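You operate a simulated robot arm through the tools that you are given. There is no shell and no other tool. Be economical: measure what you need, move in short steps, check, and stop when the job is done.

Carry out the task below with a simulated robot arm. There is one attempt and no reset: what you move stays moved.

TASK
Put some things from the top of the nail table away. At the end: the blue buffer from the top of the nail table is in the polish drawer; the orange buffer from the top of the nail table is in the polish drawer; whatever was shut is shut again. Leave all else as you found it, and nothing knocked over (what rides in a drawer may roll over).

Only the result counts: the job must be done as asked and must still hold three seconds after the hand-in. Knocking over, shifting, dropping, spilling or breaking anything else fails it.

THE ROBOT
A 7-joint arm with a two-finger parallel gripper, fixed in place. Base frame: the origin is at the foot of the arm, x ahead of it, y to its left, z up. Lengths are in cm, angles in rad, forces in N, time in s.
Its first joint turns from -2.897 to 2.897 rad. Payload 4.4 kg.
Tool frame: the origin (TCP) lies between the finger pads and is the grasp point; the fingertips stand 2.3 cm ahead of it; z points along the fingers, y is the line along which they close. The gripper opens to 9.4 cm. The fingers are 3.8 cm wide and 1 cm thick; the gripper's body (5.4 by 9.6 cm) begins 3.9 cm behind the TCP.
Orientation is told as [roll, pitch, yaw] about the base's x, y, z axes, in that order, counted from this pose: with the fingers straight down and closing along the base's y, the tool's x points along the base's -x, its y along +y and its z along -z.

THE INTERFACE
- The arm moves only by the tool send_rows. Its argument "rows" is a list of rows, each an object of numbers (a shift or turn left out is 0, a gripper value left out holds the last): "x", "y", "z": the shift along the base's x, y, z in units of 100 mm (1.0 is 100 mm); "ax", "ay", "az": the turn, a rotation vector about the base's x, y, z in units of 90 degrees (1.0 is 90 degrees); "fingers": the closure, from 0 (fully open) to 1 (shut). In form: [{"x": .., "y": .., "z": .., "ax": .., "ay": .., "az": .., "fingers": ..}, ...]. A call has 1 to 12 rows; each row is the pose to reach, as a shift and turn from the pose commanded when the call began. A call with a number of a shift or a turn outside -1 to 1 is refused whole. Rows are played at 5 a second. More than 5 cm and 0.15 rad between two rows, or a gripper value outside its range, and nothing of the call is played. Where a pose cannot be reached the arm comes as near as it can. A force on the tool above 40 N (or 10 N above the force at the start of the call, whichever is more), or a blocked arm, ends the call early, and 0.2 s more pass. The fingers move at their own pace (about 7.2 cm/s each) and stop on an object; they squeeze with about 34 N. The grip force told is the motor's: it shows also when the fingers shut on nothing. Time passes only in rows, and 0.2 s behind the last, so rows that repeat a pose let the fingers close. It gives the time, the measured TCP pose, the force on the tool (base axes), the opening and the grip force at its end, in the units of the frame above (readings bear some noise).
- Cameras (640 x 400 px; columns grow to the right, rows downward): "scene" is fixed at [4.81, 64.91, 132.48]; the picture's right is [-0.45, -0.89, 0.00], its down [-0.56, 0.28, -0.78] and it looks along [0.69, -0.35, -0.63] (base axes); focal length 314 px, centre (320, 200). "wrist" rides on the gripper at [8.7, 1.6, -7.5] in the tool frame; the picture's right is [-0.18, 0.98, 0.00], its down [-0.58, -0.11, -0.81] and it looks along [-0.79, -0.15, 0.59] (tool axes); focal length 243 px, centre (320, 200).
- get_image(camera): a new picture of that camera. The clock stands still meanwhile.
- pixel_to_xyz(camera, pixels): for up to 12 pixels [column, row] of the newest picture of that camera ("zoom" is the newest enlarged one), the place [x, y, z] in the base frame of the surface seen there, good to about 0.2 cm. The clock stands still meanwhile.
- zoom(camera, box): a new picture of the part [left, top, right, bottom] of that camera's present view, enlarged. The clock stands still meanwhile.
- hand_in(): hands the job in; it is judged then, once.

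Go step by step. Measure first, check grasps and placings, and put right what went wrong. The budget is 80 turns and 54 pictures, counting those below and the enlarged ones. Unless the task says otherwise, let go and move clear before handing in, and close with one line.

The tools are called after "Request:" as a command line: name --argument value ..., lists and objects as JSON in quotes. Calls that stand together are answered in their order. send_rows: Moves the arm, as the interface text tells. Its arguments: {"type":"object","properties":{"rows":{"type":"array","items":{"type":"object","properties":{"x":{"type":"number"},"y":{"type":"number"},"z":{"type":"number"},"ax":{"type":"number"},"ay":{"type":"number"},"az":{"type":"number"},"fingers":{"type":"number"}}}}},"required":["rows"]} The other tools are called the same way: get_image (camera) takes a picture; pixel_to_xyz (camera, pixels) gives the place of the surface under pixels of a picture; zoom (camera, box) takes an enlarged picture of a part of a camera's view; hand_in () hands the job in.

At the start:

```text
clock: 0.0
eef_pos: [49.06, 45.48, 102.31]
tool_rot: [0.0, 0.001, 0.0]
force: [0.6, -0.4, 0.7]
grip_width: 9.41
gripper_force: 0.1
```

scene: 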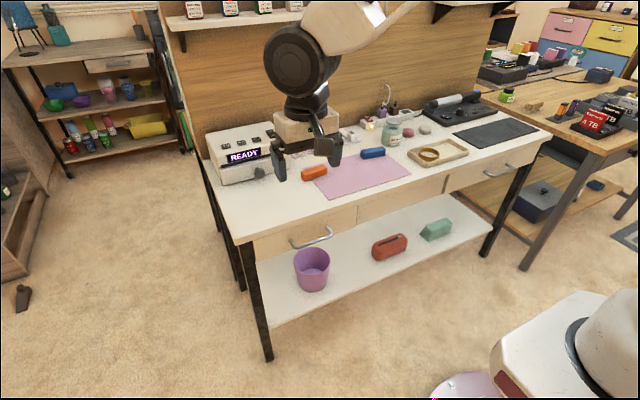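
wrist: 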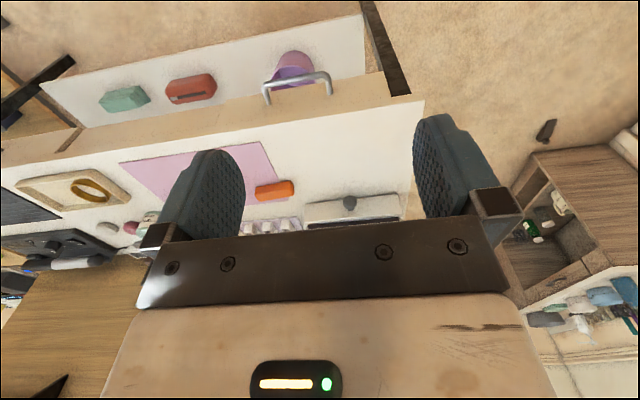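

The table shows an orange buffer near (314,173), a blue one near (373,153), and two drawers with handles near (312,237) and (497,170). I'll zoom in for labels and measure.

Request:
zoom --camera "scene" --box '[200, 80, 420, 260]'

Request:
zoom --camera "scene" --box '[340, 70, 560, 240]'

Request:
pixel_to_xyz --camera "scene" --pixels '[[314, 173], [304, 173], [325, 169], [373, 153], [363, 153], [384, 150], [312, 240], [293, 243], [332, 232], [497, 172], [270, 243], [400, 200]]'

```text
2.22 times, centred on (310, 170) of scene
```

zoom: 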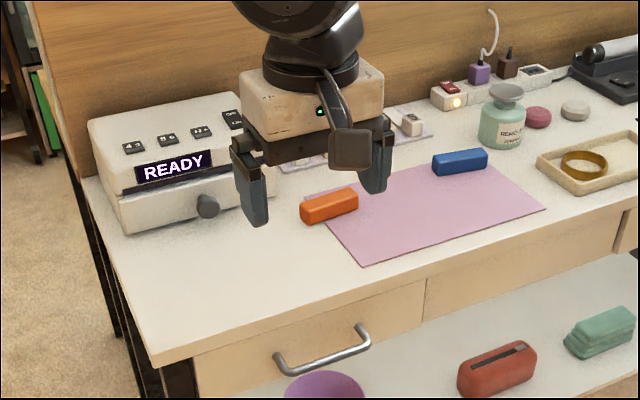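

```text
2.35 times, centred on (450, 155) of scene
```

zoom: 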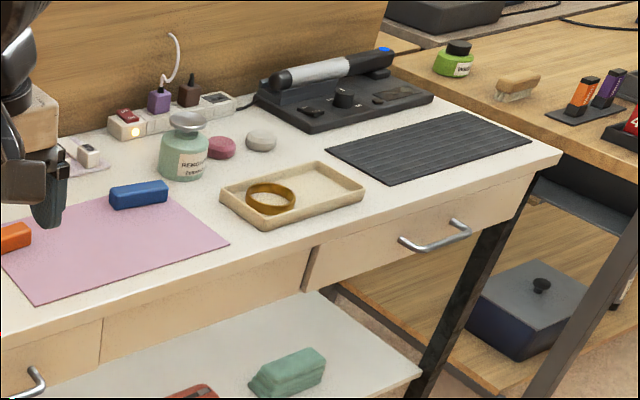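

```text
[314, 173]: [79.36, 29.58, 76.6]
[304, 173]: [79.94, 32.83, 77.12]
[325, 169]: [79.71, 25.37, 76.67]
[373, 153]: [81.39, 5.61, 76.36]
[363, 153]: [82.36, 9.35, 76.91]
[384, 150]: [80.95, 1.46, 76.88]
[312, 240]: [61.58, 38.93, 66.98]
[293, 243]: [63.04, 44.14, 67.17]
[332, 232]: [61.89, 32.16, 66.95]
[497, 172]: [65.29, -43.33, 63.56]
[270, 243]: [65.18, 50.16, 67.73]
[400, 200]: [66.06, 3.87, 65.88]
```

No labels on the fronts; I'll measure handle and front geometry for both drawers more exactly.

Request:
zoom --camera "scene" --box '[250, 190, 370, 265]'

Request:
pixel_to_xyz --camera "scene" --pixels '[[290, 232], [312, 229], [330, 222], [345, 215], [252, 238], [300, 215], [340, 203], [470, 185], [510, 168], [500, 173], [490, 177], [530, 148]]'

```text
5.33 times, centred on (310, 228) of scene
```

zoom: 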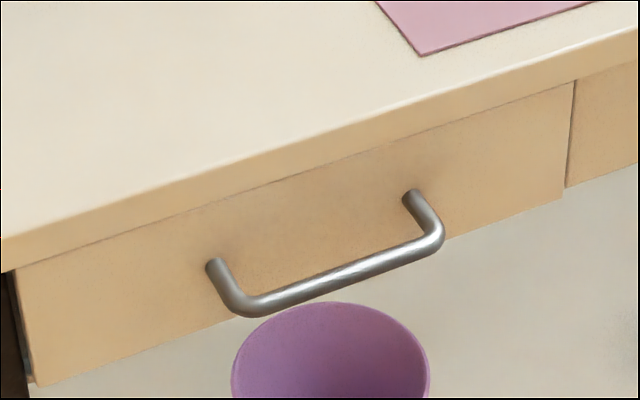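

```text
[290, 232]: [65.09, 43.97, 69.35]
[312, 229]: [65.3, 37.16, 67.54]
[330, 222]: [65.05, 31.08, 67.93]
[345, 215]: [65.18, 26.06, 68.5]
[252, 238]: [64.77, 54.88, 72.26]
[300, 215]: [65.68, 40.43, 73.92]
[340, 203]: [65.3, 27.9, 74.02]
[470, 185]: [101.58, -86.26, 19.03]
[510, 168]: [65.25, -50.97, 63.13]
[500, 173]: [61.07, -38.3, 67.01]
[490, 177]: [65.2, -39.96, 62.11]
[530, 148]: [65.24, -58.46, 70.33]
```

The left drawer handle's bar is at x≈61.5, y 32–44, z≈67, and the front is at x≈65.2. I'll turn the gripper so it closes perpendicular to the bar: yaw +90° first.

Request:
send_rows --rows '[{"az": 0.09, "x": -0.1}, {"az": 0.18, "x": -0.2}, {"az": 0.27, "x": -0.3}, {"az": 0.36, "x": -0.4}, {"az": 0.45, "x": -0.5}, {"az": 0.54, "x": -0.6}, {"az": 0.63, "x": -0.7}, {"az": 0.72, "x": -0.8}, {"az": 0.81, "x": -0.9}, {"az": 0.9, "x": -1.0}, {"az": 0.99, "x": -1.0}, {"az": 1.0, "x": -1.0}]'

```text
clock: 2.6
eef_pos: [39.01, 45.39, 102.3]
tool_rot: [-0.001, 0.0, 1.57]
force: [-0.2, 0.6, 0.3]
grip_width: 9.4
gripper_force: 0.0
```

Yaw reached. Now pitch so the fingers point toward +x, moving down a little.

Request:
send_rows --rows '[{"ay": -0.09, "z": -0.1}, {"ay": -0.18, "z": -0.2}, {"ay": -0.27, "z": -0.3}, {"ay": -0.36, "z": -0.4}, {"ay": -0.45, "z": -0.5}, {"ay": -0.54, "z": -0.6}, {"ay": -0.63, "z": -0.7}, {"ay": -0.72, "z": -0.8}, {"ay": -0.81, "z": -0.9}, {"ay": -0.9, "z": -1.0}, {"ay": -0.98, "z": -1.0}, {"ay": -1.0, "z": -1.0}]'

```text
clock: 5.2
eef_pos: [39.1, 45.5, 92.49]
tool_rot: [-1.571, 0.001, 1.573]
force: [-0.9, 0.1, -0.1]
grip_width: 9.41
gripper_force: 0.1
```

Orientation is good; descending in front of the drawer.

Request:
send_rows --rows '[{"z": -0.4, "y": -0.3}, {"z": -0.7, "y": -0.6}, {"z": -1.0, "y": -0.74}, {"z": -1.0, "y": -0.74, "fingers": 0.3}]'

Request:
send_rows --rows '[{"z": -0.4, "x": 0.4}, {"z": -0.8, "x": 0.8}, {"z": -1.0, "x": 1.0}, {"z": -1.0, "x": 1.0}]'

Request:
send_rows --rows '[{"z": -0.3, "x": 0.15}, {"z": -0.54, "x": 0.3}, {"z": -0.54, "x": 0.3}]'

Request:
get_image --camera "scene"

Request:
get_image --camera "wrist"

```text
clock: 6.2
eef_pos: [38.99, 38.01, 82.31]
tool_rot: [-1.569, 0.0, 1.571]
force: [-0.3, 1.0, 0.6]
grip_width: 6.6
gripper_force: 0.1
```

```text
refused: row 1 steps farther than a row can; nothing moved
```

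```text
clock: 7.0
eef_pos: [42.11, 37.96, 76.95]
tool_rot: [-1.571, -0.001, 1.57]
force: [0.0, 0.4, 0.5]
grip_width: 6.58
gripper_force: 0.1
```

```text
48 pictures are left
```

scene: 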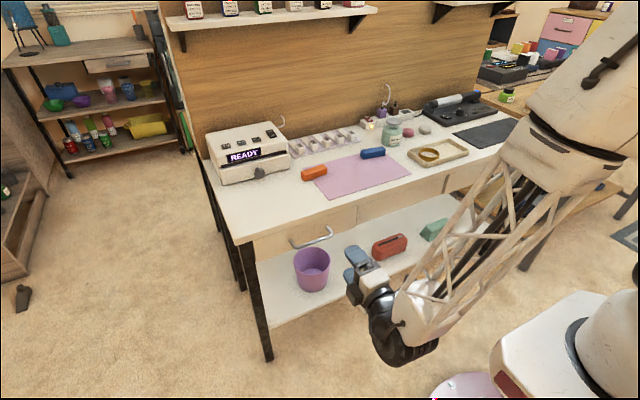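

```text
47 pictures are left
```

wrist: 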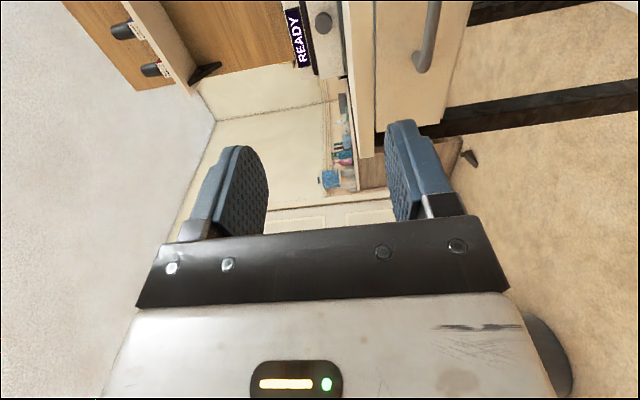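

One call was refused for step size; I'm at (42.1, 38, 77). Going on down to bar height, then forward.

Request:
send_rows --rows '[{"z": -0.3, "x": 0.3}, {"z": -0.6, "x": 0.6}, {"z": -0.9, "x": 0.8}, {"z": -1.0, "x": 1.0, "fingers": 0.4}, {"z": -1.0, "x": 1.0}]'

Request:
send_rows --rows '[{"x": 0.2}, {"x": 0.4}, {"x": 0.6}, {"x": 0.8}, {"x": 0.9}, {"x": 0.9}]'

Request:
zoom --camera "scene" --box '[250, 180, 410, 280]'

```text
clock: 8.2
eef_pos: [52.07, 38.09, 66.93]
tool_rot: [-1.57, 0.0, 1.57]
force: [-0.6, -1.1, 0.1]
grip_width: 5.62
gripper_force: 0.1
```

```text
clock: 9.6
eef_pos: [61.03, 38.06, 66.82]
tool_rot: [-1.57, 0.0, 1.573]
force: [0.6, -0.4, 0.2]
grip_width: 5.63
gripper_force: 0.1
```

```text
4.00 times, centred on (330, 230) of scene
```

zoom: 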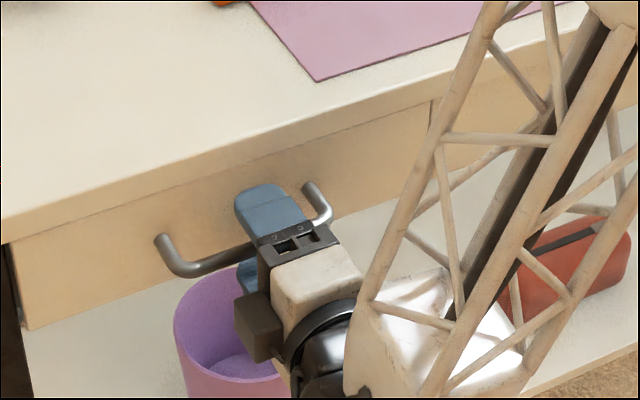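

The fingers straddle the bar at (280,245 in the zoom). Closing on it.

Request:
send_rows --rows '[{"fingers": 1}, {"fingers": 1}, {"fingers": 1}, {"fingers": 1}]'

```text
clock: 10.2
eef_pos: [60.79, 37.95, 66.48]
tool_rot: [-1.564, 0.004, 1.574]
force: [1.8, 10.3, -16.8]
grip_width: 1.17
gripper_force: 33.9
stopped in row 3: the force on the tool passed its limit (the readings are from after the stop); the commanded pose is now the measured one
```

Gripped (1.17 cm). Pulling the drawer slowly.

Request:
send_rows --rows '[{"x": -0.1}, {"x": -0.25}, {"x": -0.4}, {"x": -0.55}, {"x": -0.7}, {"x": -0.85}, {"x": -1.0}, {"x": -1.0}]'

Request:
get_image --camera "scene"

```text
clock: 10.9
eef_pos: [58.31, 37.96, 66.5]
tool_rot: [-1.563, 0.005, 1.574]
force: [1.1, 3.8, -9.0]
grip_width: 1.19
gripper_force: 44.8
stopped in row 3: the force on the tool passed its limit (the readings are from after the stop); the commanded pose is now the measured one
```

```text
45 pictures are left
```

scene: 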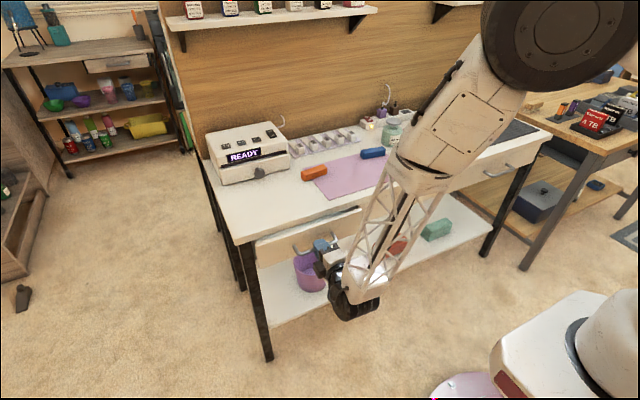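

The drawer opens (moved 2.5 cm) with some resistance. Continuing with gentler steps.

Request:
send_rows --rows '[{"x": -0.07}, {"x": -0.14}, {"x": -0.21}, {"x": -0.28}, {"x": -0.35}, {"x": -0.42}, {"x": -0.5}, {"x": -0.58}, {"x": -0.66}, {"x": -0.74}, {"x": -0.82}, {"x": -0.9}]'

Request:
send_rows --rows '[{"x": -0.07}, {"x": -0.14}, {"x": -0.21}, {"x": -0.28}, {"x": -0.35}, {"x": -0.42}, {"x": -0.5}, {"x": -0.58}, {"x": -0.66}, {"x": -0.74}, {"x": -0.82}, {"x": -0.9}]'

Request:
get_image --camera "scene"

```text
clock: 13.1
eef_pos: [51.2, 37.96, 66.5]
tool_rot: [-1.56, 0.006, 1.576]
force: [0.5, 5.4, -9.8]
grip_width: 1.19
gripper_force: 45.0
stopped in row 10: the force on the tool passed its limit (the readings are from after the stop); the commanded pose is now the measured one
```

```text
clock: 15.7
eef_pos: [42.1, 37.95, 66.45]
tool_rot: [-1.562, 0.005, 1.574]
force: [1.5, 14.5, -26.9]
grip_width: 1.19
gripper_force: 44.7
```

```text
44 pictures are left
```

scene: 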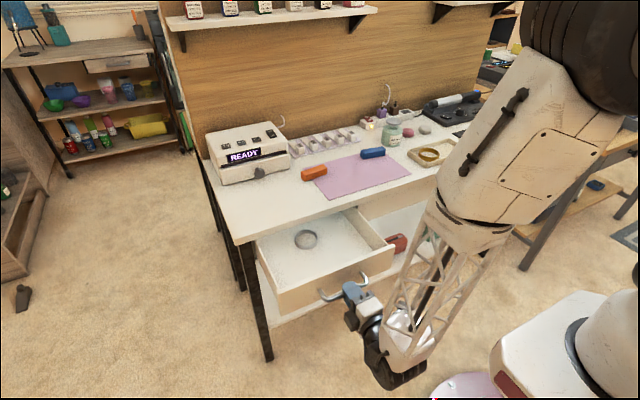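

The drawer is open about 19 cm and holds one grey round item at (306,239). Zooming to see whether this is the polish drawer.

Request:
zoom --camera "scene" --box '[245, 195, 405, 315]'

Request:
pixel_to_xyz --camera "scene" --pixels '[[306, 239], [306, 231], [294, 242], [318, 237], [300, 270], [350, 250], [330, 230], [270, 245], [385, 249], [278, 290], [345, 212]]'

```text
3.33 times, centred on (325, 255) of scene
```

zoom: 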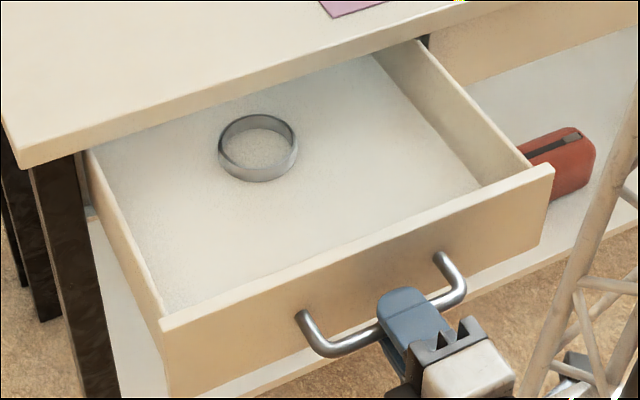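

```text
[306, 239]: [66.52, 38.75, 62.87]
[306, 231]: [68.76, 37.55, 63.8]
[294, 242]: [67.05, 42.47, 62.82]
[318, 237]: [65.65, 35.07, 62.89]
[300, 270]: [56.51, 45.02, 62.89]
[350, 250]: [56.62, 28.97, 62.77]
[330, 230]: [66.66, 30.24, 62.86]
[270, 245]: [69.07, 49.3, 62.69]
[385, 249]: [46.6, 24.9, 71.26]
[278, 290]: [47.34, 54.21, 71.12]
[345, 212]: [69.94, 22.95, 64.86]
```

This drawer holds only a grey ring, with no polish in sight, so I need to see the other drawer before deciding. Letting go and backing off.

Request:
send_rows --rows '[{"fingers": 0.4}, {"fingers": 0.4}, {"x": -0.2}, {"x": -0.4}, {"x": -0.6}, {"x": -0.6, "z": 0.3}, {"x": -0.6, "z": 0.6}, {"x": -0.5, "z": 1.0}, {"x": -0.3, "z": 1.0}, {"x": 0, "z": 1.0}]'

Request:
send_rows --rows '[{"z": 0.3, "y": -0.2}, {"z": 0.6, "y": -0.4}, {"z": 0.9, "y": -0.7}, {"z": 1.0, "y": -1.0}]'

Request:
send_rows --rows '[{"y": -0.4}, {"y": -0.8}, {"y": -1.0}]'

Request:
send_rows --rows '[{"y": -0.4}, {"y": -0.8}, {"y": -1.0}]'

Request:
send_rows --rows '[{"y": -0.4}, {"y": -0.8}, {"y": -1.0}]'

Request:
get_image --camera "scene"

```text
clock: 17.9
eef_pos: [42.3, 38.01, 76.56]
tool_rot: [-1.564, 0.006, 1.574]
force: [0.5, -0.6, -0.4]
grip_width: 5.62
gripper_force: 0.2
```

```text
clock: 18.9
eef_pos: [42.11, 27.83, 86.26]
tool_rot: [-1.558, 0.009, 1.574]
force: [-0.1, 0.0, 0.3]
grip_width: 5.62
gripper_force: 0.0
```

```text
clock: 19.7
eef_pos: [42.16, 17.91, 86.57]
tool_rot: [-1.565, 0.003, 1.575]
force: [-0.4, 0.9, -0.4]
grip_width: 5.65
gripper_force: 0.1
```

```text
clock: 20.5
eef_pos: [42.17, 7.94, 86.44]
tool_rot: [-1.563, 0.007, 1.575]
force: [0.3, -0.3, -0.2]
grip_width: 5.63
gripper_force: 0.0
```

```text
clock: 21.3
eef_pos: [36.14, 3.33, 70.54]
tool_rot: [-1.139, 0.088, 1.591]
force: [1.6, -0.3, 1.4]
grip_width: 5.63
gripper_force: 0.1
out of reach, approached as far as the arm can: row 1, 2, 3
```

```text
42 pictures are left
```

scene: 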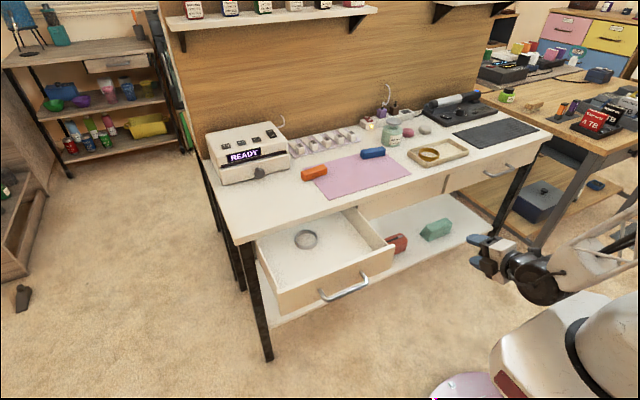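

The horizontal tool can't pass so close to the base. I'll raise, tip the tool back down, and swing over higher.

Request:
send_rows --rows '[{"y": 0.2}, {"y": 0.4}, {"y": 0.6}, {"y": 0.8}, {"y": 1.0}]'

Request:
send_rows --rows '[{"z": 0.2}, {"z": 0.4}, {"z": 0.6}, {"z": 0.8}, {"z": 1.0}]'

```text
clock: 22.5
eef_pos: [41.75, 14.51, 86.69]
tool_rot: [-1.563, 0.008, 1.574]
force: [-0.7, 0.3, 0.5]
grip_width: 5.62
gripper_force: 0.0
```

```text
clock: 23.7
eef_pos: [41.89, 14.47, 96.66]
tool_rot: [-1.562, 0.003, 1.573]
force: [-0.4, 0.1, 0.0]
grip_width: 5.66
gripper_force: 0.2
```

Request:
send_rows --rows '[{"ay": 0.09, "z": 0.1}, {"ay": 0.18, "z": 0.2}, {"ay": 0.27, "z": 0.3}, {"ay": 0.36, "z": 0.4}, {"ay": 0.45, "z": 0.5}, {"ay": 0.54, "z": 0.6}, {"ay": 0.63, "z": 0.6}, {"ay": 0.72, "z": 0.6}, {"ay": 0.81, "z": 0.6}, {"ay": 0.9, "z": 0.6}, {"ay": 0.99, "z": 0.6}, {"ay": 1.0, "z": 0.6}]'

Request:
send_rows --rows '[{"y": -0.4}, {"y": -0.8}, {"y": -1.0}]'

Request:
send_rows --rows '[{"y": -0.4}, {"y": -0.8}, {"y": -1.0}]'

Request:
send_rows --rows '[{"y": -0.4}, {"y": -0.8}, {"y": -1.0}]'

Request:
send_rows --rows '[{"y": -0.4}, {"y": -0.8}, {"y": -1.0}]'

Request:
send_rows --rows '[{"y": -0.4}, {"y": -0.8}, {"y": -1.0}]'

Request:
send_rows --rows '[{"y": -0.4}, {"y": -0.8}, {"y": -0.8}]'

Request:
zoom --camera "scene" --box '[440, 120, 560, 195]'

```text
clock: 26.3
eef_pos: [41.9, 14.56, 102.68]
tool_rot: [0.011, -0.003, 1.576]
force: [0.0, 0.2, 0.4]
grip_width: 5.6
gripper_force: 0.0
```

```text
clock: 27.1
eef_pos: [41.87, 4.57, 102.7]
tool_rot: [0.012, -0.004, 1.575]
force: [-0.1, 0.2, -0.4]
grip_width: 5.64
gripper_force: 0.1
```

```text
clock: 27.9
eef_pos: [41.89, -5.56, 102.6]
tool_rot: [0.01, -0.004, 1.576]
force: [0.2, 0.1, 0.3]
grip_width: 5.63
gripper_force: 0.0
```

```text
clock: 28.7
eef_pos: [41.89, -15.56, 102.7]
tool_rot: [0.008, -0.002, 1.575]
force: [0.2, 0.4, 0.9]
grip_width: 5.63
gripper_force: 0.0
```

```text
clock: 29.5
eef_pos: [41.86, -25.64, 102.59]
tool_rot: [0.009, -0.004, 1.577]
force: [0.9, 0.0, 0.4]
grip_width: 5.64
gripper_force: 0.1
```

```text
clock: 30.3
eef_pos: [41.87, -35.58, 102.72]
tool_rot: [0.01, -0.003, 1.576]
force: [0.8, 0.1, 0.1]
grip_width: 5.64
gripper_force: 0.0
```

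```text
clock: 31.1
eef_pos: [41.9, -43.62, 102.62]
tool_rot: [0.009, -0.005, 1.578]
force: [0.4, -0.4, 0.3]
grip_width: 5.64
gripper_force: 0.0
```

```text
5.33 times, centred on (500, 158) of scene
```

zoom: 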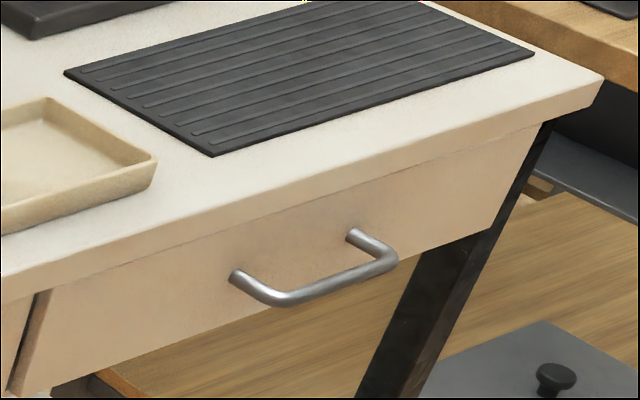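

Request:
pixel_to_xyz --camera "zoom" --pixels '[[290, 299], [335, 286], [380, 268], [25, 370], [500, 160]]'

Request:
send_rows --rows '[{"ay": -0.09, "z": -0.1}, {"ay": -0.18, "z": -0.2}, {"ay": -0.27, "z": -0.3}, {"ay": -0.36, "z": -0.4}, {"ay": -0.45, "z": -0.5}, {"ay": -0.54, "z": -0.6}, {"ay": -0.63, "z": -0.7}, {"ay": -0.72, "z": -0.8}, {"ay": -0.81, "z": -0.9}, {"ay": -0.9, "z": -1.0}, {"ay": -0.98, "z": -1.0}, {"ay": -1.0, "z": -1.0}]'

```text
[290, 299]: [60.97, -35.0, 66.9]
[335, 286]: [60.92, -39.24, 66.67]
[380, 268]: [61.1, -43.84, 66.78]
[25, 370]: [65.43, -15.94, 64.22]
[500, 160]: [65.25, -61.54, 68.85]
```

```text
clock: 32.3
eef_pos: [47.72, -52.49, 89.11]
tool_rot: [-0.51, -0.227, 1.557]
force: [0.4, 1.0, -0.1]
grip_width: 5.63
gripper_force: 0.1
stopped in row 5: the arm was blocked; the commanded pose is now the measured one
```

The wrist hit a limit with this roll. I'll return upright and turn the tool 180° about its axis (yaw −90°) before pitching.

Request:
send_rows --rows '[{"ax": -0.029, "ay": 0.065, "az": 0.007, "z": 0.2, "x": -0.11, "y": 0.18}, {"ax": -0.058, "ay": 0.13, "az": 0.014, "z": 0.4, "x": -0.22, "y": 0.36}, {"ax": -0.087, "ay": 0.195, "az": 0.021, "z": 0.6, "x": -0.33, "y": 0.54}, {"ax": -0.116, "ay": 0.26, "az": 0.03, "z": 0.8, "x": -0.45, "y": 0.72}, {"ax": -0.145, "ay": 0.325, "az": 0.037, "z": 1.0, "x": -0.57, "y": 0.9}, {"ax": -0.145, "ay": 0.325, "az": 0.037, "z": 1.0, "x": -0.57, "y": 0.9}]'

Request:
send_rows --rows '[{"az": -0.09}, {"az": -0.18}, {"az": -0.27}, {"az": -0.36}, {"az": -0.45}, {"az": -0.54}, {"az": -0.63}, {"az": -0.72}, {"az": -0.81}, {"az": -0.9}, {"az": -0.99}, {"az": -1.0}]'

Request:
send_rows --rows '[{"az": -0.09}, {"az": -0.18}, {"az": -0.27}, {"az": -0.36}, {"az": -0.45}, {"az": -0.54}, {"az": -0.63}, {"az": -0.72}, {"az": -0.81}, {"az": -0.9}, {"az": -0.99}, {"az": -1.0}]'

```text
clock: 33.7
eef_pos: [41.72, -44.1, 93.01]
tool_rot: [0.07, -0.062, 1.548]
force: [-0.5, -0.1, -0.6]
grip_width: 5.65
gripper_force: 0.0
```

```text
clock: 36.3
eef_pos: [42.08, -43.38, 99.16]
tool_rot: [-0.003, 0.011, -0.013]
force: [-0.7, 0.4, -0.2]
grip_width: 5.64
gripper_force: 0.1
```

```text
clock: 38.9
eef_pos: [42.14, -43.48, 99.11]
tool_rot: [0.0, 0.012, -1.584]
force: [-0.3, 0.1, -0.4]
grip_width: 5.62
gripper_force: 0.0
```

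Now pitching with yaw −90°.

Request:
send_rows --rows '[{"ay": -0.09, "z": -0.1}, {"ay": -0.18, "z": -0.2}, {"ay": -0.27, "z": -0.3}, {"ay": -0.36, "z": -0.4}, {"ay": -0.45, "z": -0.5}, {"ay": -0.54, "z": -0.6}, {"ay": -0.63, "z": -0.7}, {"ay": -0.72, "z": -0.8}, {"ay": -0.81, "z": -0.9}, {"ay": -0.9, "z": -1.0}, {"ay": -0.98, "z": -1.0}, {"ay": -1.0, "z": -1.0}]'

Request:
send_rows --rows '[{"z": -0.3, "y": 0.2}, {"z": -0.6, "y": 0.41}, {"z": -0.9, "y": 0.41}, {"z": -1.0, "y": 0.41}]'

```text
clock: 40.4
eef_pos: [41.83, -42.87, 83.46]
tool_rot: [0.823, 0.153, -1.573]
force: [-0.8, -0.1, -0.4]
grip_width: 5.64
gripper_force: 0.3
stopped in row 7: the arm was blocked; the commanded pose is now the measured one
```

```text
clock: 41.4
eef_pos: [41.45, -38.36, 72.21]
tool_rot: [0.807, 0.174, -1.576]
force: [0.4, 0.5, -0.2]
grip_width: 5.63
gripper_force: 0.0
```

Blocked at about 47° pitch; looking at the configuration.

Request:
get_image --camera "scene"

```text
40 pictures are left
```

scene: 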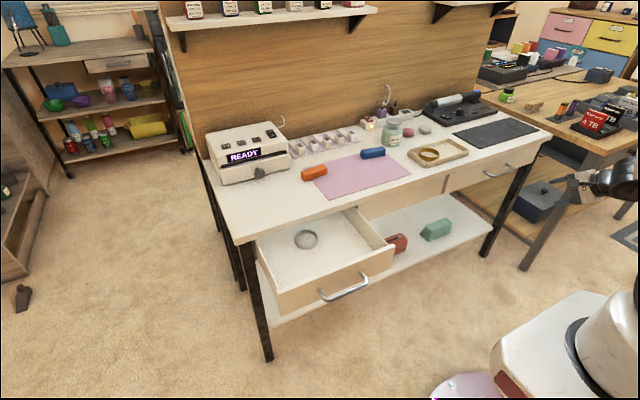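

A 47° tilt suffices to straddle this bar if the gripper is opened less. I'll take out the sideways twist, and set opening ~3 cm.

Request:
send_rows --rows '[{"ax": -0.05, "fingers": 0.65}, {"ax": -0.1}, {"ax": -0.11}, {"ax": -0.11}]'

```text
clock: 42.1
eef_pos: [39.61, -36.54, 65.69]
tool_rot: [0.737, 0.114, -1.588]
force: [-0.3, 0.1, 0.0]
grip_width: 3.28
gripper_force: 0.1
stopped in row 3: the arm was blocked; the commanded pose is now the measured one
```

Close to the base the wrist is at a limit; I'll move outward and up, then recheck orientation.

Request:
send_rows --rows '[{"z": 0.3, "x": 0.0}, {"z": 0.6, "x": 0.2}, {"z": 0.8, "x": 0.5}, {"z": 0.8, "x": 0.8}, {"z": 0.8, "x": 1.0, "y": -0.1}, {"z": 0.8, "x": 1.0, "y": -0.3}]'

Request:
send_rows --rows '[{"ax": -0.04, "ay": -0.04}, {"ax": -0.07, "ay": -0.08}, {"ax": -0.07, "ay": -0.15}, {"ax": -0.07, "ay": -0.22}, {"ax": -0.07, "ay": -0.22}]'

```text
clock: 43.5
eef_pos: [49.39, -39.05, 71.78]
tool_rot: [0.718, 0.134, -1.587]
force: [-0.2, -0.4, 0.5]
grip_width: 3.28
gripper_force: 0.1
```

```text
clock: 44.2
eef_pos: [47.07, -36.89, 63.74]
tool_rot: [0.751, 0.134, -1.592]
force: [0.9, -0.3, -0.5]
grip_width: 3.29
gripper_force: 0.1
stopped in row 3: the arm was blocked; the commanded pose is now the measured one
```

The tilt is limited to ~43°, which is enough. I'll go to a stand-off point above and in front of the bar, then check.

Request:
send_rows --rows '[{"z": 0.3}, {"z": 0.6, "x": 0.1, "y": -0.1}, {"z": 0.8, "x": 0.4, "y": -0.24}, {"z": 0.97, "x": 0.78, "y": -0.24}, {"z": 0.97, "x": 0.78, "y": -0.24}]'

Request:
zoom --camera "scene" --box '[440, 110, 600, 210]'

Request:
get_image --camera "wrist"

```text
clock: 45.4
eef_pos: [56.66, -37.35, 73.45]
tool_rot: [0.751, 0.131, -1.552]
force: [1.9, 2.0, 0.7]
grip_width: 3.28
gripper_force: 0.1
```

```text
4.00 times, centred on (520, 160) of scene
```

zoom: 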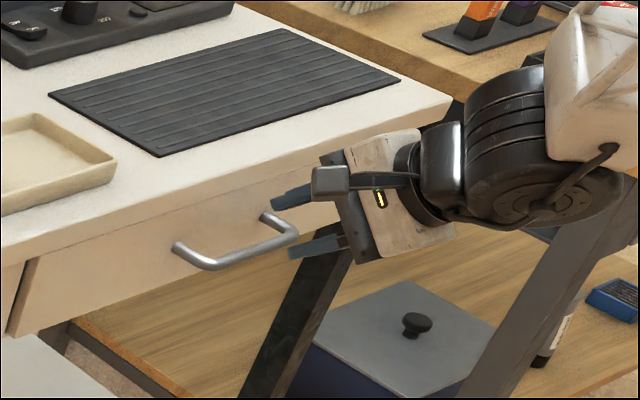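

```text
38 pictures are left
```

wrist: 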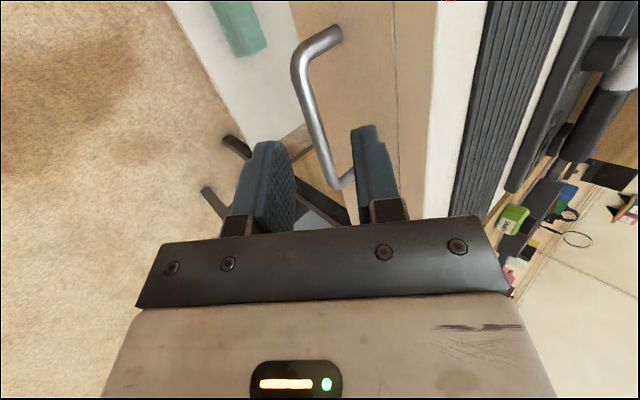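

The fingers line up above the bar; projection of the TCP agrees. Advancing along the finger direction.

Request:
send_rows --rows '[{"x": 0.1, "y": -0.03, "z": -0.16}, {"x": 0.2, "y": -0.06, "z": -0.31}, {"x": 0.29, "y": -0.09, "z": -0.46}, {"x": 0.38, "y": -0.12, "z": -0.6}, {"x": 0.38, "y": -0.12, "z": -0.6}]'

Request:
zoom --camera "scene" --box '[460, 140, 560, 202]'

Request:
get_image --camera "wrist"

```text
clock: 46.4
eef_pos: [58.35, -40.5, 67.51]
tool_rot: [0.753, 0.134, -1.595]
force: [-23.1, 14.0, 24.1]
grip_width: 3.18
gripper_force: 0.1
stopped in row 5: the force on the tool passed its limit (the readings are from after the stop); the commanded pose is now the measured one
```

```text
6.40 times, centred on (510, 171) of scene
```

zoom: 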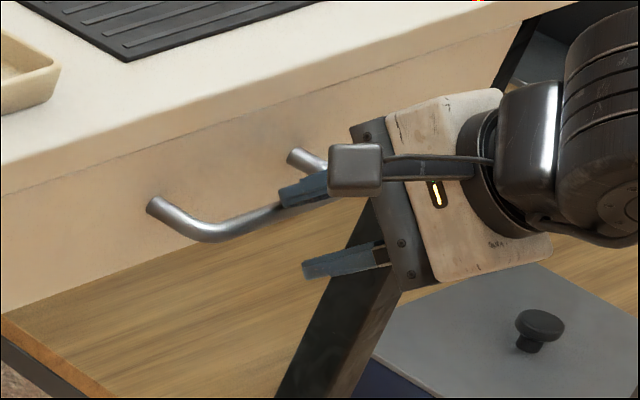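

```text
36 pictures are left
```

wrist: 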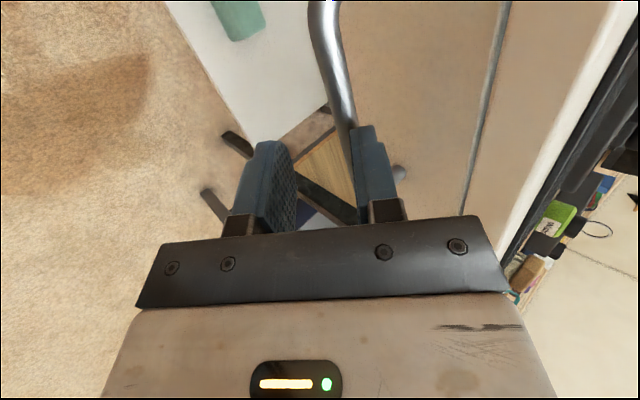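

The upper finger landed on top of the bar because x lagged. Backing off, and re-approaching a little higher and further in.

Request:
send_rows --rows '[{"x": -0.15, "z": 0.17}, {"x": -0.15, "y": 0.05, "z": 0.35}, {"x": 0.015, "y": 0.12, "z": 0.3}, {"x": 0.015, "y": 0.12, "z": 0.275}, {"x": 0.015, "y": 0.12, "z": 0.275}]'

Request:
get_image --camera "wrist"

```text
clock: 47.6
eef_pos: [58.54, -39.47, 70.28]
tool_rot: [0.75, 0.133, -1.593]
force: [-0.3, 0.0, -0.2]
grip_width: 3.29
gripper_force: 0.0
```

```text
35 pictures are left
```

wrist: 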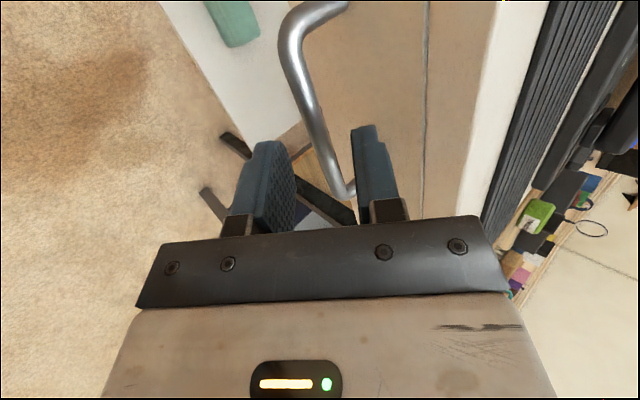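

Now tracking is exact and the bar (320,140) lies between the fingers. Advancing 3 cm along the fingers and closing.

Request:
send_rows --rows '[{"x": 0.05, "z": -0.055}, {"x": 0.1, "z": -0.11}, {"x": 0.15, "z": -0.165}, {"x": 0.2, "z": -0.22}, {"x": 0.2, "z": -0.22}]'

Request:
send_rows --rows '[{"fingers": 1}, {"fingers": 1}, {"fingers": 1}, {"fingers": 1}]'

```text
clock: 48.8
eef_pos: [60.51, -39.48, 67.98]
tool_rot: [0.753, 0.132, -1.593]
force: [-0.2, -0.2, 0.0]
grip_width: 3.29
gripper_force: 0.1
```

```text
clock: 49.8
eef_pos: [60.44, -39.34, 67.69]
tool_rot: [0.748, 0.133, -1.595]
force: [-28.7, -7.4, -18.8]
grip_width: 1.6
gripper_force: 45.1
```

Gripped (1.6 cm). Pulling out.

Request:
send_rows --rows '[{"x": -0.05}, {"x": -0.11}, {"x": -0.18}, {"x": -0.25}, {"x": -0.32}, {"x": -0.39}, {"x": -0.46}, {"x": -0.53}, {"x": -0.6}, {"x": -0.67}, {"x": -0.74}, {"x": -0.8}]'

Request:
send_rows --rows '[{"x": -0.05}, {"x": -0.11}, {"x": -0.18}, {"x": -0.25}, {"x": -0.32}, {"x": -0.39}, {"x": -0.4}]'

Request:
get_image --camera "scene"

```text
clock: 51.3
eef_pos: [57.72, -38.25, 67.44]
tool_rot: [0.745, 0.138, -1.57]
force: [-0.2, -29.0, 3.5]
grip_width: 1.53
gripper_force: 45.2
stopped in row 7: the force on the tool passed its limit (the readings are from after the stop); the commanded pose is now the measured one
```

```text
clock: 51.6
eef_pos: [58.17, -37.7, 67.48]
tool_rot: [0.747, 0.138, -1.556]
force: [0.9, -27.4, 1.0]
grip_width: 1.53
gripper_force: 45.2
stopped in row 1: the force on the tool passed its limit (the readings are from after the stop); the commanded pose is now the measured one
```

```text
34 pictures are left
```

scene: 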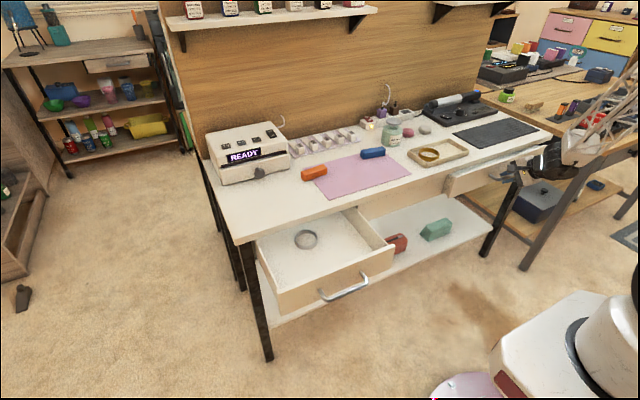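

It opened ~3 cm but sideways force built up. Relieving y while pulling on.

Request:
send_rows --rows '[{"y": -0.08}, {"y": -0.14}, {"y": -0.14, "x": -0.05}, {"y": -0.14, "x": -0.12}, {"y": -0.15, "x": -0.2}, {"y": -0.16, "x": -0.28}, {"y": -0.17, "x": -0.36}, {"y": -0.18, "x": -0.44}, {"y": -0.19, "x": -0.52}, {"y": -0.2, "x": -0.6}, {"y": -0.2, "x": -0.66}]'

Request:
zoom --camera "scene" --box '[420, 120, 580, 220]'

```text
clock: 52.1
eef_pos: [58.42, -37.79, 67.47]
tool_rot: [0.747, 0.137, -1.549]
force: [1.4, -27.4, -13.6]
grip_width: 1.45
gripper_force: 45.4
stopped in row 2: the force on the tool passed its limit (the readings are from after the stop); the commanded pose is now the measured one
```

```text
4.00 times, centred on (500, 170) of scene
```

zoom: 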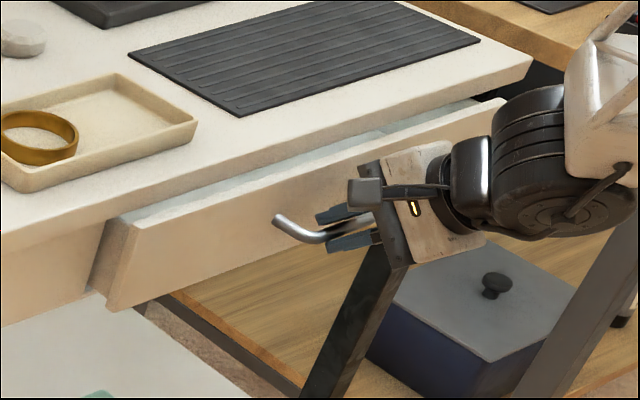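

The wrist is straining against its limit in this tilt. I'll let go, back off, and re-grip the bar with a steeper tool, away from the limit.

Request:
send_rows --rows '[{"fingers": 0.6}, {"fingers": 0.6}, {"x": -0.1, "z": 0.11}, {"x": -0.2, "z": 0.22}, {"x": -0.3, "z": 0.35}, {"x": -0.35, "z": 0.5}, {"x": -0.35, "z": 0.7}]'

Request:
send_rows --rows '[{"ay": 0.08, "ax": -0.03}, {"ay": 0.16, "ax": -0.06}, {"ay": 0.24, "ax": -0.087}, {"ay": 0.24, "ax": -0.087}]'

Request:
zoom --camera "scene" --box '[420, 100, 580, 200]'

```text
clock: 53.2
eef_pos: [57.0, -34.94, 67.08]
tool_rot: [0.719, 0.169, -1.514]
force: [0.3, -15.2, 30.6]
grip_width: 4.62
gripper_force: 9.7
stopped in row 5: the force on the tool passed its limit (the readings are from after the stop); the commanded pose is now the measured one
```

```text
clock: 53.6
eef_pos: [56.49, -35.77, 67.46]
tool_rot: [0.636, 0.143, -1.539]
force: [-0.4, -2.3, 24.9]
grip_width: 4.4
gripper_force: 6.8
stopped in row 1: the force on the tool passed its limit (the readings are from after the stop); the commanded pose is now the measured one
```

```text
4.00 times, centred on (500, 150) of scene
```

zoom: 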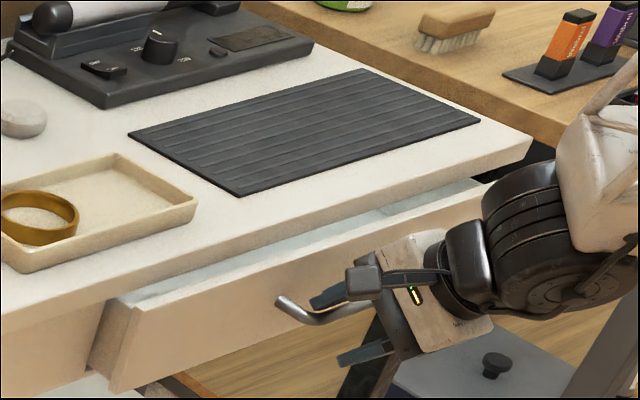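

The upper finger still presses on the bar. Lifting straight up, with x kept.

Request:
send_rows --rows '[{"z": 0.15}, {"z": 0.3}, {"z": 0.45, "x": -0.1}, {"z": 0.6, "x": -0.2}, {"z": 0.8, "x": -0.3}]'

```text
clock: 54.8
eef_pos: [54.18, -32.37, 71.72]
tool_rot: [0.593, 0.187, -1.495]
force: [0.9, 0.9, 0.2]
grip_width: 3.72
gripper_force: 0.0
```

Free now. Un-tilting and moving up, back to y ≈ −39.

Request:
send_rows --rows '[{"ay": 0.05, "ax": -0.03, "z": 0.1, "y": -0.15}, {"ay": 0.1, "ax": -0.06, "z": 0.2, "y": -0.3}, {"ay": 0.15, "ax": -0.09, "z": 0.3, "y": -0.45}, {"ay": 0.2, "ax": -0.12, "az": -0.03, "z": 0.4, "y": -0.6}, {"ay": 0.2, "ax": -0.12, "az": -0.04, "z": 0.4, "y": -0.65}]'

Request:
zoom --camera "scene" --box '[420, 100, 580, 200]'

```text
clock: 56.0
eef_pos: [53.3, -42.18, 79.31]
tool_rot: [0.321, -0.049, -1.62]
force: [0.4, 0.0, 0.2]
grip_width: 3.75
gripper_force: 0.0
```

```text
4.00 times, centred on (500, 150) of scene
```

zoom: 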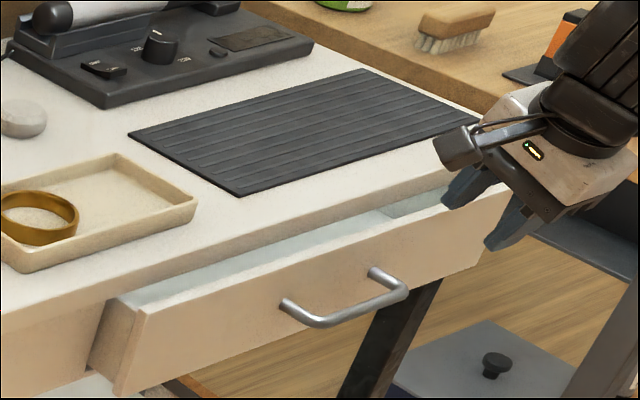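

The drawer is out a few cm and the tool is free at 18° tilt. Measuring the bar and front now.

Request:
pixel_to_xyz --camera "zoom" --pixels '[[320, 322], [350, 315], [390, 298], [250, 300], [300, 265], [410, 220]]'

```text
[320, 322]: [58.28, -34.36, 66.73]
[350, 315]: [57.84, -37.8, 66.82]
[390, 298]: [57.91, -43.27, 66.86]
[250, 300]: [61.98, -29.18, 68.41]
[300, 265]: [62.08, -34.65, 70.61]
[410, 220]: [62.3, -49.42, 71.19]
```

Request:
send_rows --rows '[{"x": 0.1, "y": 0.1, "z": -0.1, "fingers": 0.68}, {"x": 0.2, "y": 0.2, "z": -0.3}, {"x": 0.3, "y": 0.3, "z": -0.55}, {"x": 0.33, "y": 0.32, "z": -0.77}, {"x": 0.33, "y": 0.32, "z": -0.77}]'

Request:
get_image --camera "wrist"

```text
clock: 57.2
eef_pos: [56.68, -39.0, 71.47]
tool_rot: [0.322, -0.049, -1.619]
force: [0.4, 0.3, -1.2]
grip_width: 3.02
gripper_force: 0.0
```

```text
30 pictures are left
```

wrist: 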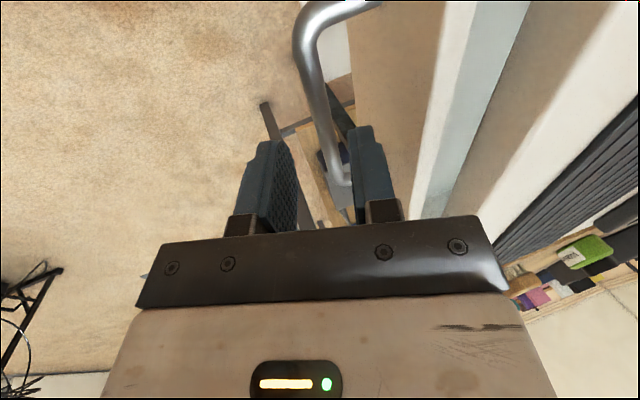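

Request:
send_rows --rows '[{"x": 0.04, "z": -0.1}, {"x": 0.08, "z": -0.2}, {"x": 0.11, "z": -0.3}, {"x": 0.125, "z": -0.375}, {"x": 0.125, "z": -0.375}]'

Request:
send_rows --rows '[{"fingers": 1}, {"fingers": 1}, {"fingers": 1}, {"fingers": 1}]'

Request:
send_rows --rows '[{"x": -0.05}, {"x": -0.11}, {"x": -0.18}, {"x": -0.25}, {"x": -0.32}, {"x": -0.39}, {"x": -0.46}, {"x": -0.53}, {"x": -0.6}, {"x": -0.67}, {"x": -0.74}, {"x": -0.8}]'

Request:
get_image --camera "scene"

```text
clock: 58.4
eef_pos: [57.98, -38.97, 67.72]
tool_rot: [0.323, -0.048, -1.618]
force: [-0.4, 0.2, 0.1]
grip_width: 3.01
gripper_force: 0.0
```

```text
clock: 59.4
eef_pos: [57.92, -38.99, 67.76]
tool_rot: [0.322, -0.049, -1.618]
force: [0.2, -1.7, 9.0]
grip_width: 1.3
gripper_force: 44.8
```

```text
clock: 62.0
eef_pos: [49.76, -38.91, 67.71]
tool_rot: [0.322, -0.049, -1.619]
force: [0.6, -5.7, -3.9]
grip_width: 1.31
gripper_force: 45.4
```

```text
29 pictures are left
```

scene: 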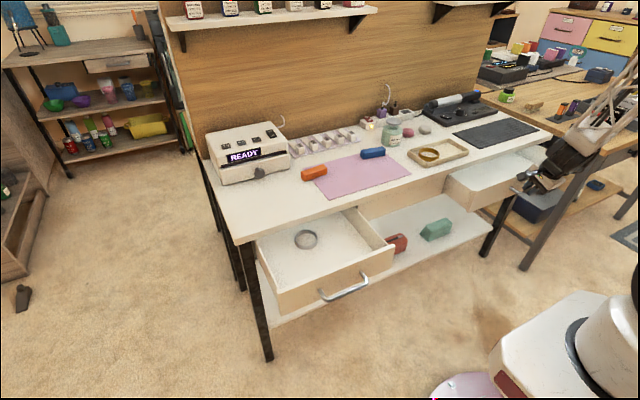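

Smooth pull. Zooming into this drawer to see its contents.

Request:
zoom --camera "scene" --box '[430, 125, 570, 215]'

Request:
get_image --camera "wrist"

```text
4.44 times, centred on (500, 170) of scene
```

zoom: 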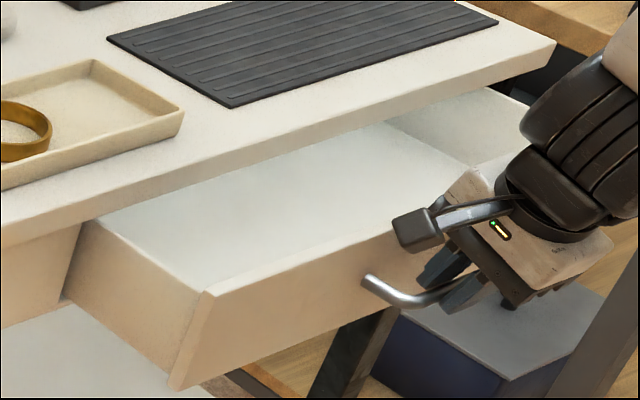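

```text
27 pictures are left
```

wrist: 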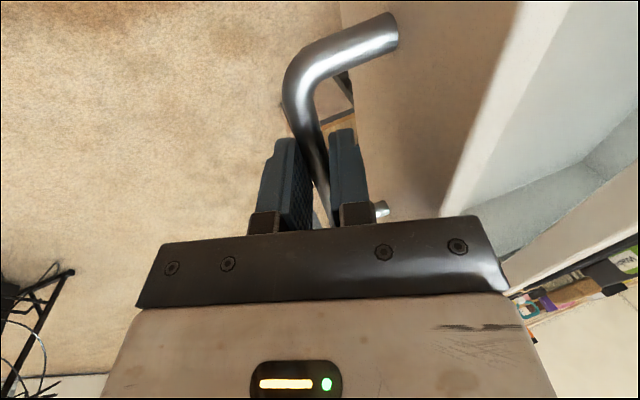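

Nothing visible yet in this drawer; pulling a bit further.

Request:
send_rows --rows '[{"x": -0.05}, {"x": -0.11}, {"x": -0.18}, {"x": -0.25}, {"x": -0.32}, {"x": -0.39}, {"x": -0.46}, {"x": -0.53}, {"x": -0.6}, {"x": -0.67}, {"x": -0.74}, {"x": -0.8}]'

Request:
zoom --camera "scene" --box '[410, 120, 590, 230]'

```text
clock: 64.6
eef_pos: [41.47, -38.36, 65.84]
tool_rot: [0.297, -0.023, -1.616]
force: [1.5, 28.1, 55.5]
grip_width: 1.35
gripper_force: 45.2
stopped in row 12: the force on the tool passed its limit (the readings are from after the stop); the commanded pose is now the measured one
```

```text
3.56 times, centred on (500, 175) of scene
```

zoom: 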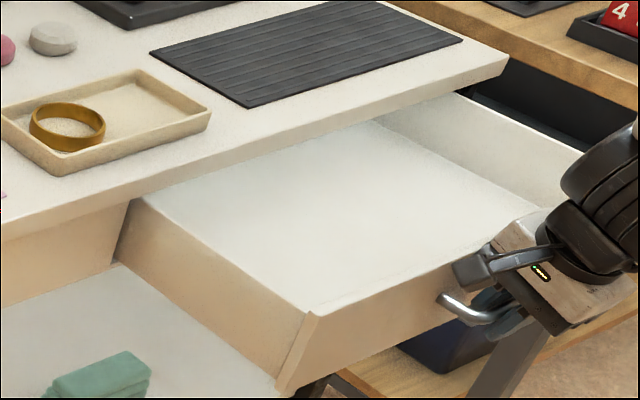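

The right drawer looks empty as far as I can see. I'll let go and look deeper into both drawers with the wrist camera.

Request:
send_rows --rows '[{"fingers": 0.6}, {"fingers": 0.6}, {"z": 0.1, "x": -0.02}, {"z": 0.25, "x": -0.07}, {"z": 0.4, "x": -0.12}, {"z": 0.6, "x": -0.15}, {"z": 0.8, "x": -0.15}, {"z": 1.0, "x": -0.15}]'

Request:
send_rows --rows '[{"z": 0.2, "az": 0.09}, {"z": 0.4, "az": 0.18}, {"z": 0.5, "az": 0.27}, {"z": 0.6, "az": 0.36}, {"z": 0.6, "az": 0.45}, {"z": 0.6, "az": 0.54, "x": 0.2}, {"z": 0.6, "az": 0.63, "x": 0.4}, {"z": 0.6, "az": 0.72, "x": 0.6}, {"z": 0.6, "az": 0.81, "x": 0.8}, {"z": 0.6, "az": 0.9, "x": 1.0}, {"z": 0.6, "az": 0.97, "x": 1.0}, {"z": 0.6, "az": 1.0, "x": 1.0}]'

Request:
get_image --camera "wrist"

```text
clock: 66.4
eef_pos: [40.0, -38.31, 75.63]
tool_rot: [0.296, -0.02, -1.617]
force: [-0.1, 0.3, 0.2]
grip_width: 3.77
gripper_force: 0.0
```

```text
clock: 69.0
eef_pos: [49.99, -38.17, 81.89]
tool_rot: [0.298, -0.025, -0.045]
force: [0.1, -0.1, -0.2]
grip_width: 3.74
gripper_force: 0.0
```

```text
25 pictures are left
```

wrist: 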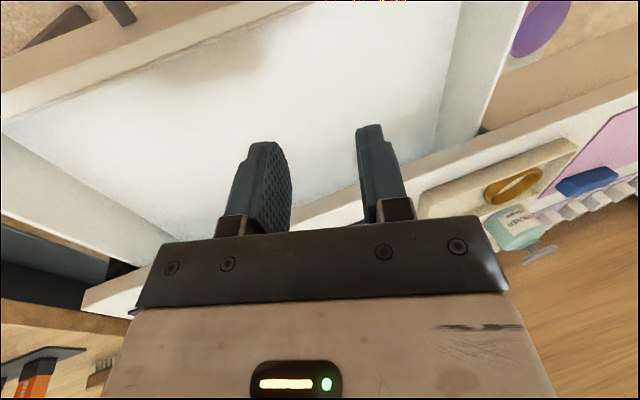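

This view is too high to see under the tabletop. I'll level the camera (pitch −37°) and lower it to drawer height to look in.

Request:
send_rows --rows '[{"ax": -0.06, "ay": -0.07, "x": 0.1, "z": 0.0}, {"ax": -0.12, "ay": -0.14, "x": 0.2}, {"ax": -0.19, "ay": -0.2, "x": 0.3}, {"ax": -0.19, "ay": -0.27, "x": 0.4, "z": -0.1}, {"ax": -0.19, "ay": -0.34, "x": 0.5, "z": -0.3}, {"ax": -0.19, "ay": -0.41, "x": 0.6, "z": -0.5}, {"ax": -0.19, "ay": -0.41, "x": 0.6, "z": -0.75}, {"ax": -0.19, "ay": -0.41, "x": 0.6, "z": -0.98}, {"ax": -0.19, "ay": -0.41, "x": 0.6, "z": -0.98}]'

Request:
get_image --camera "wrist"

```text
clock: 70.6
eef_pos: [56.26, -32.6, 66.76]
tool_rot: [0.096, -0.568, 0.075]
force: [0.2, 0.6, 1.4]
grip_width: 3.76
gripper_force: 0.1
stopped in row 7: the arm was blocked; the commanded pose is now the measured one
```

```text
24 pictures are left
```

wrist: 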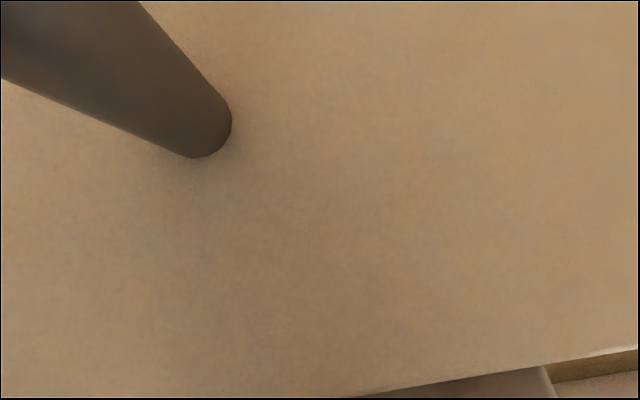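

The arm drifted at a joint limit and the camera is in front of the drawer front. Going straight up and checking nothing moved.

Request:
send_rows --rows '[{"z": 0.2}, {"z": 0.4}, {"z": 0.6}, {"z": 0.8}, {"z": 1.0}]'

Request:
get_image --camera "scene"

Request:
get_image --camera "wrist"

```text
clock: 71.8
eef_pos: [56.29, -32.59, 76.3]
tool_rot: [0.101, -0.565, 0.069]
force: [-0.1, -0.2, 0.6]
grip_width: 3.76
gripper_force: 0.1
```

```text
23 pictures are left
```

scene: 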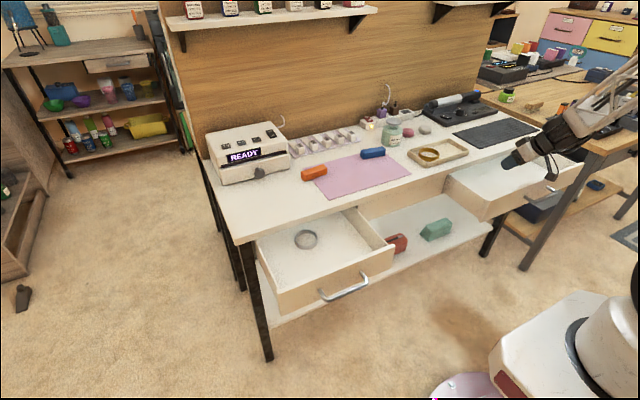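

```text
22 pictures are left
```

wrist: 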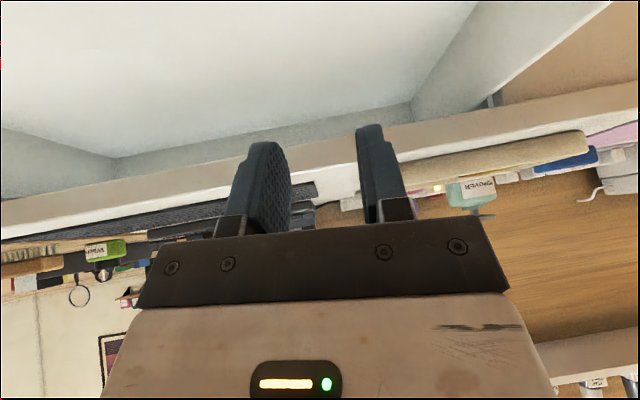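

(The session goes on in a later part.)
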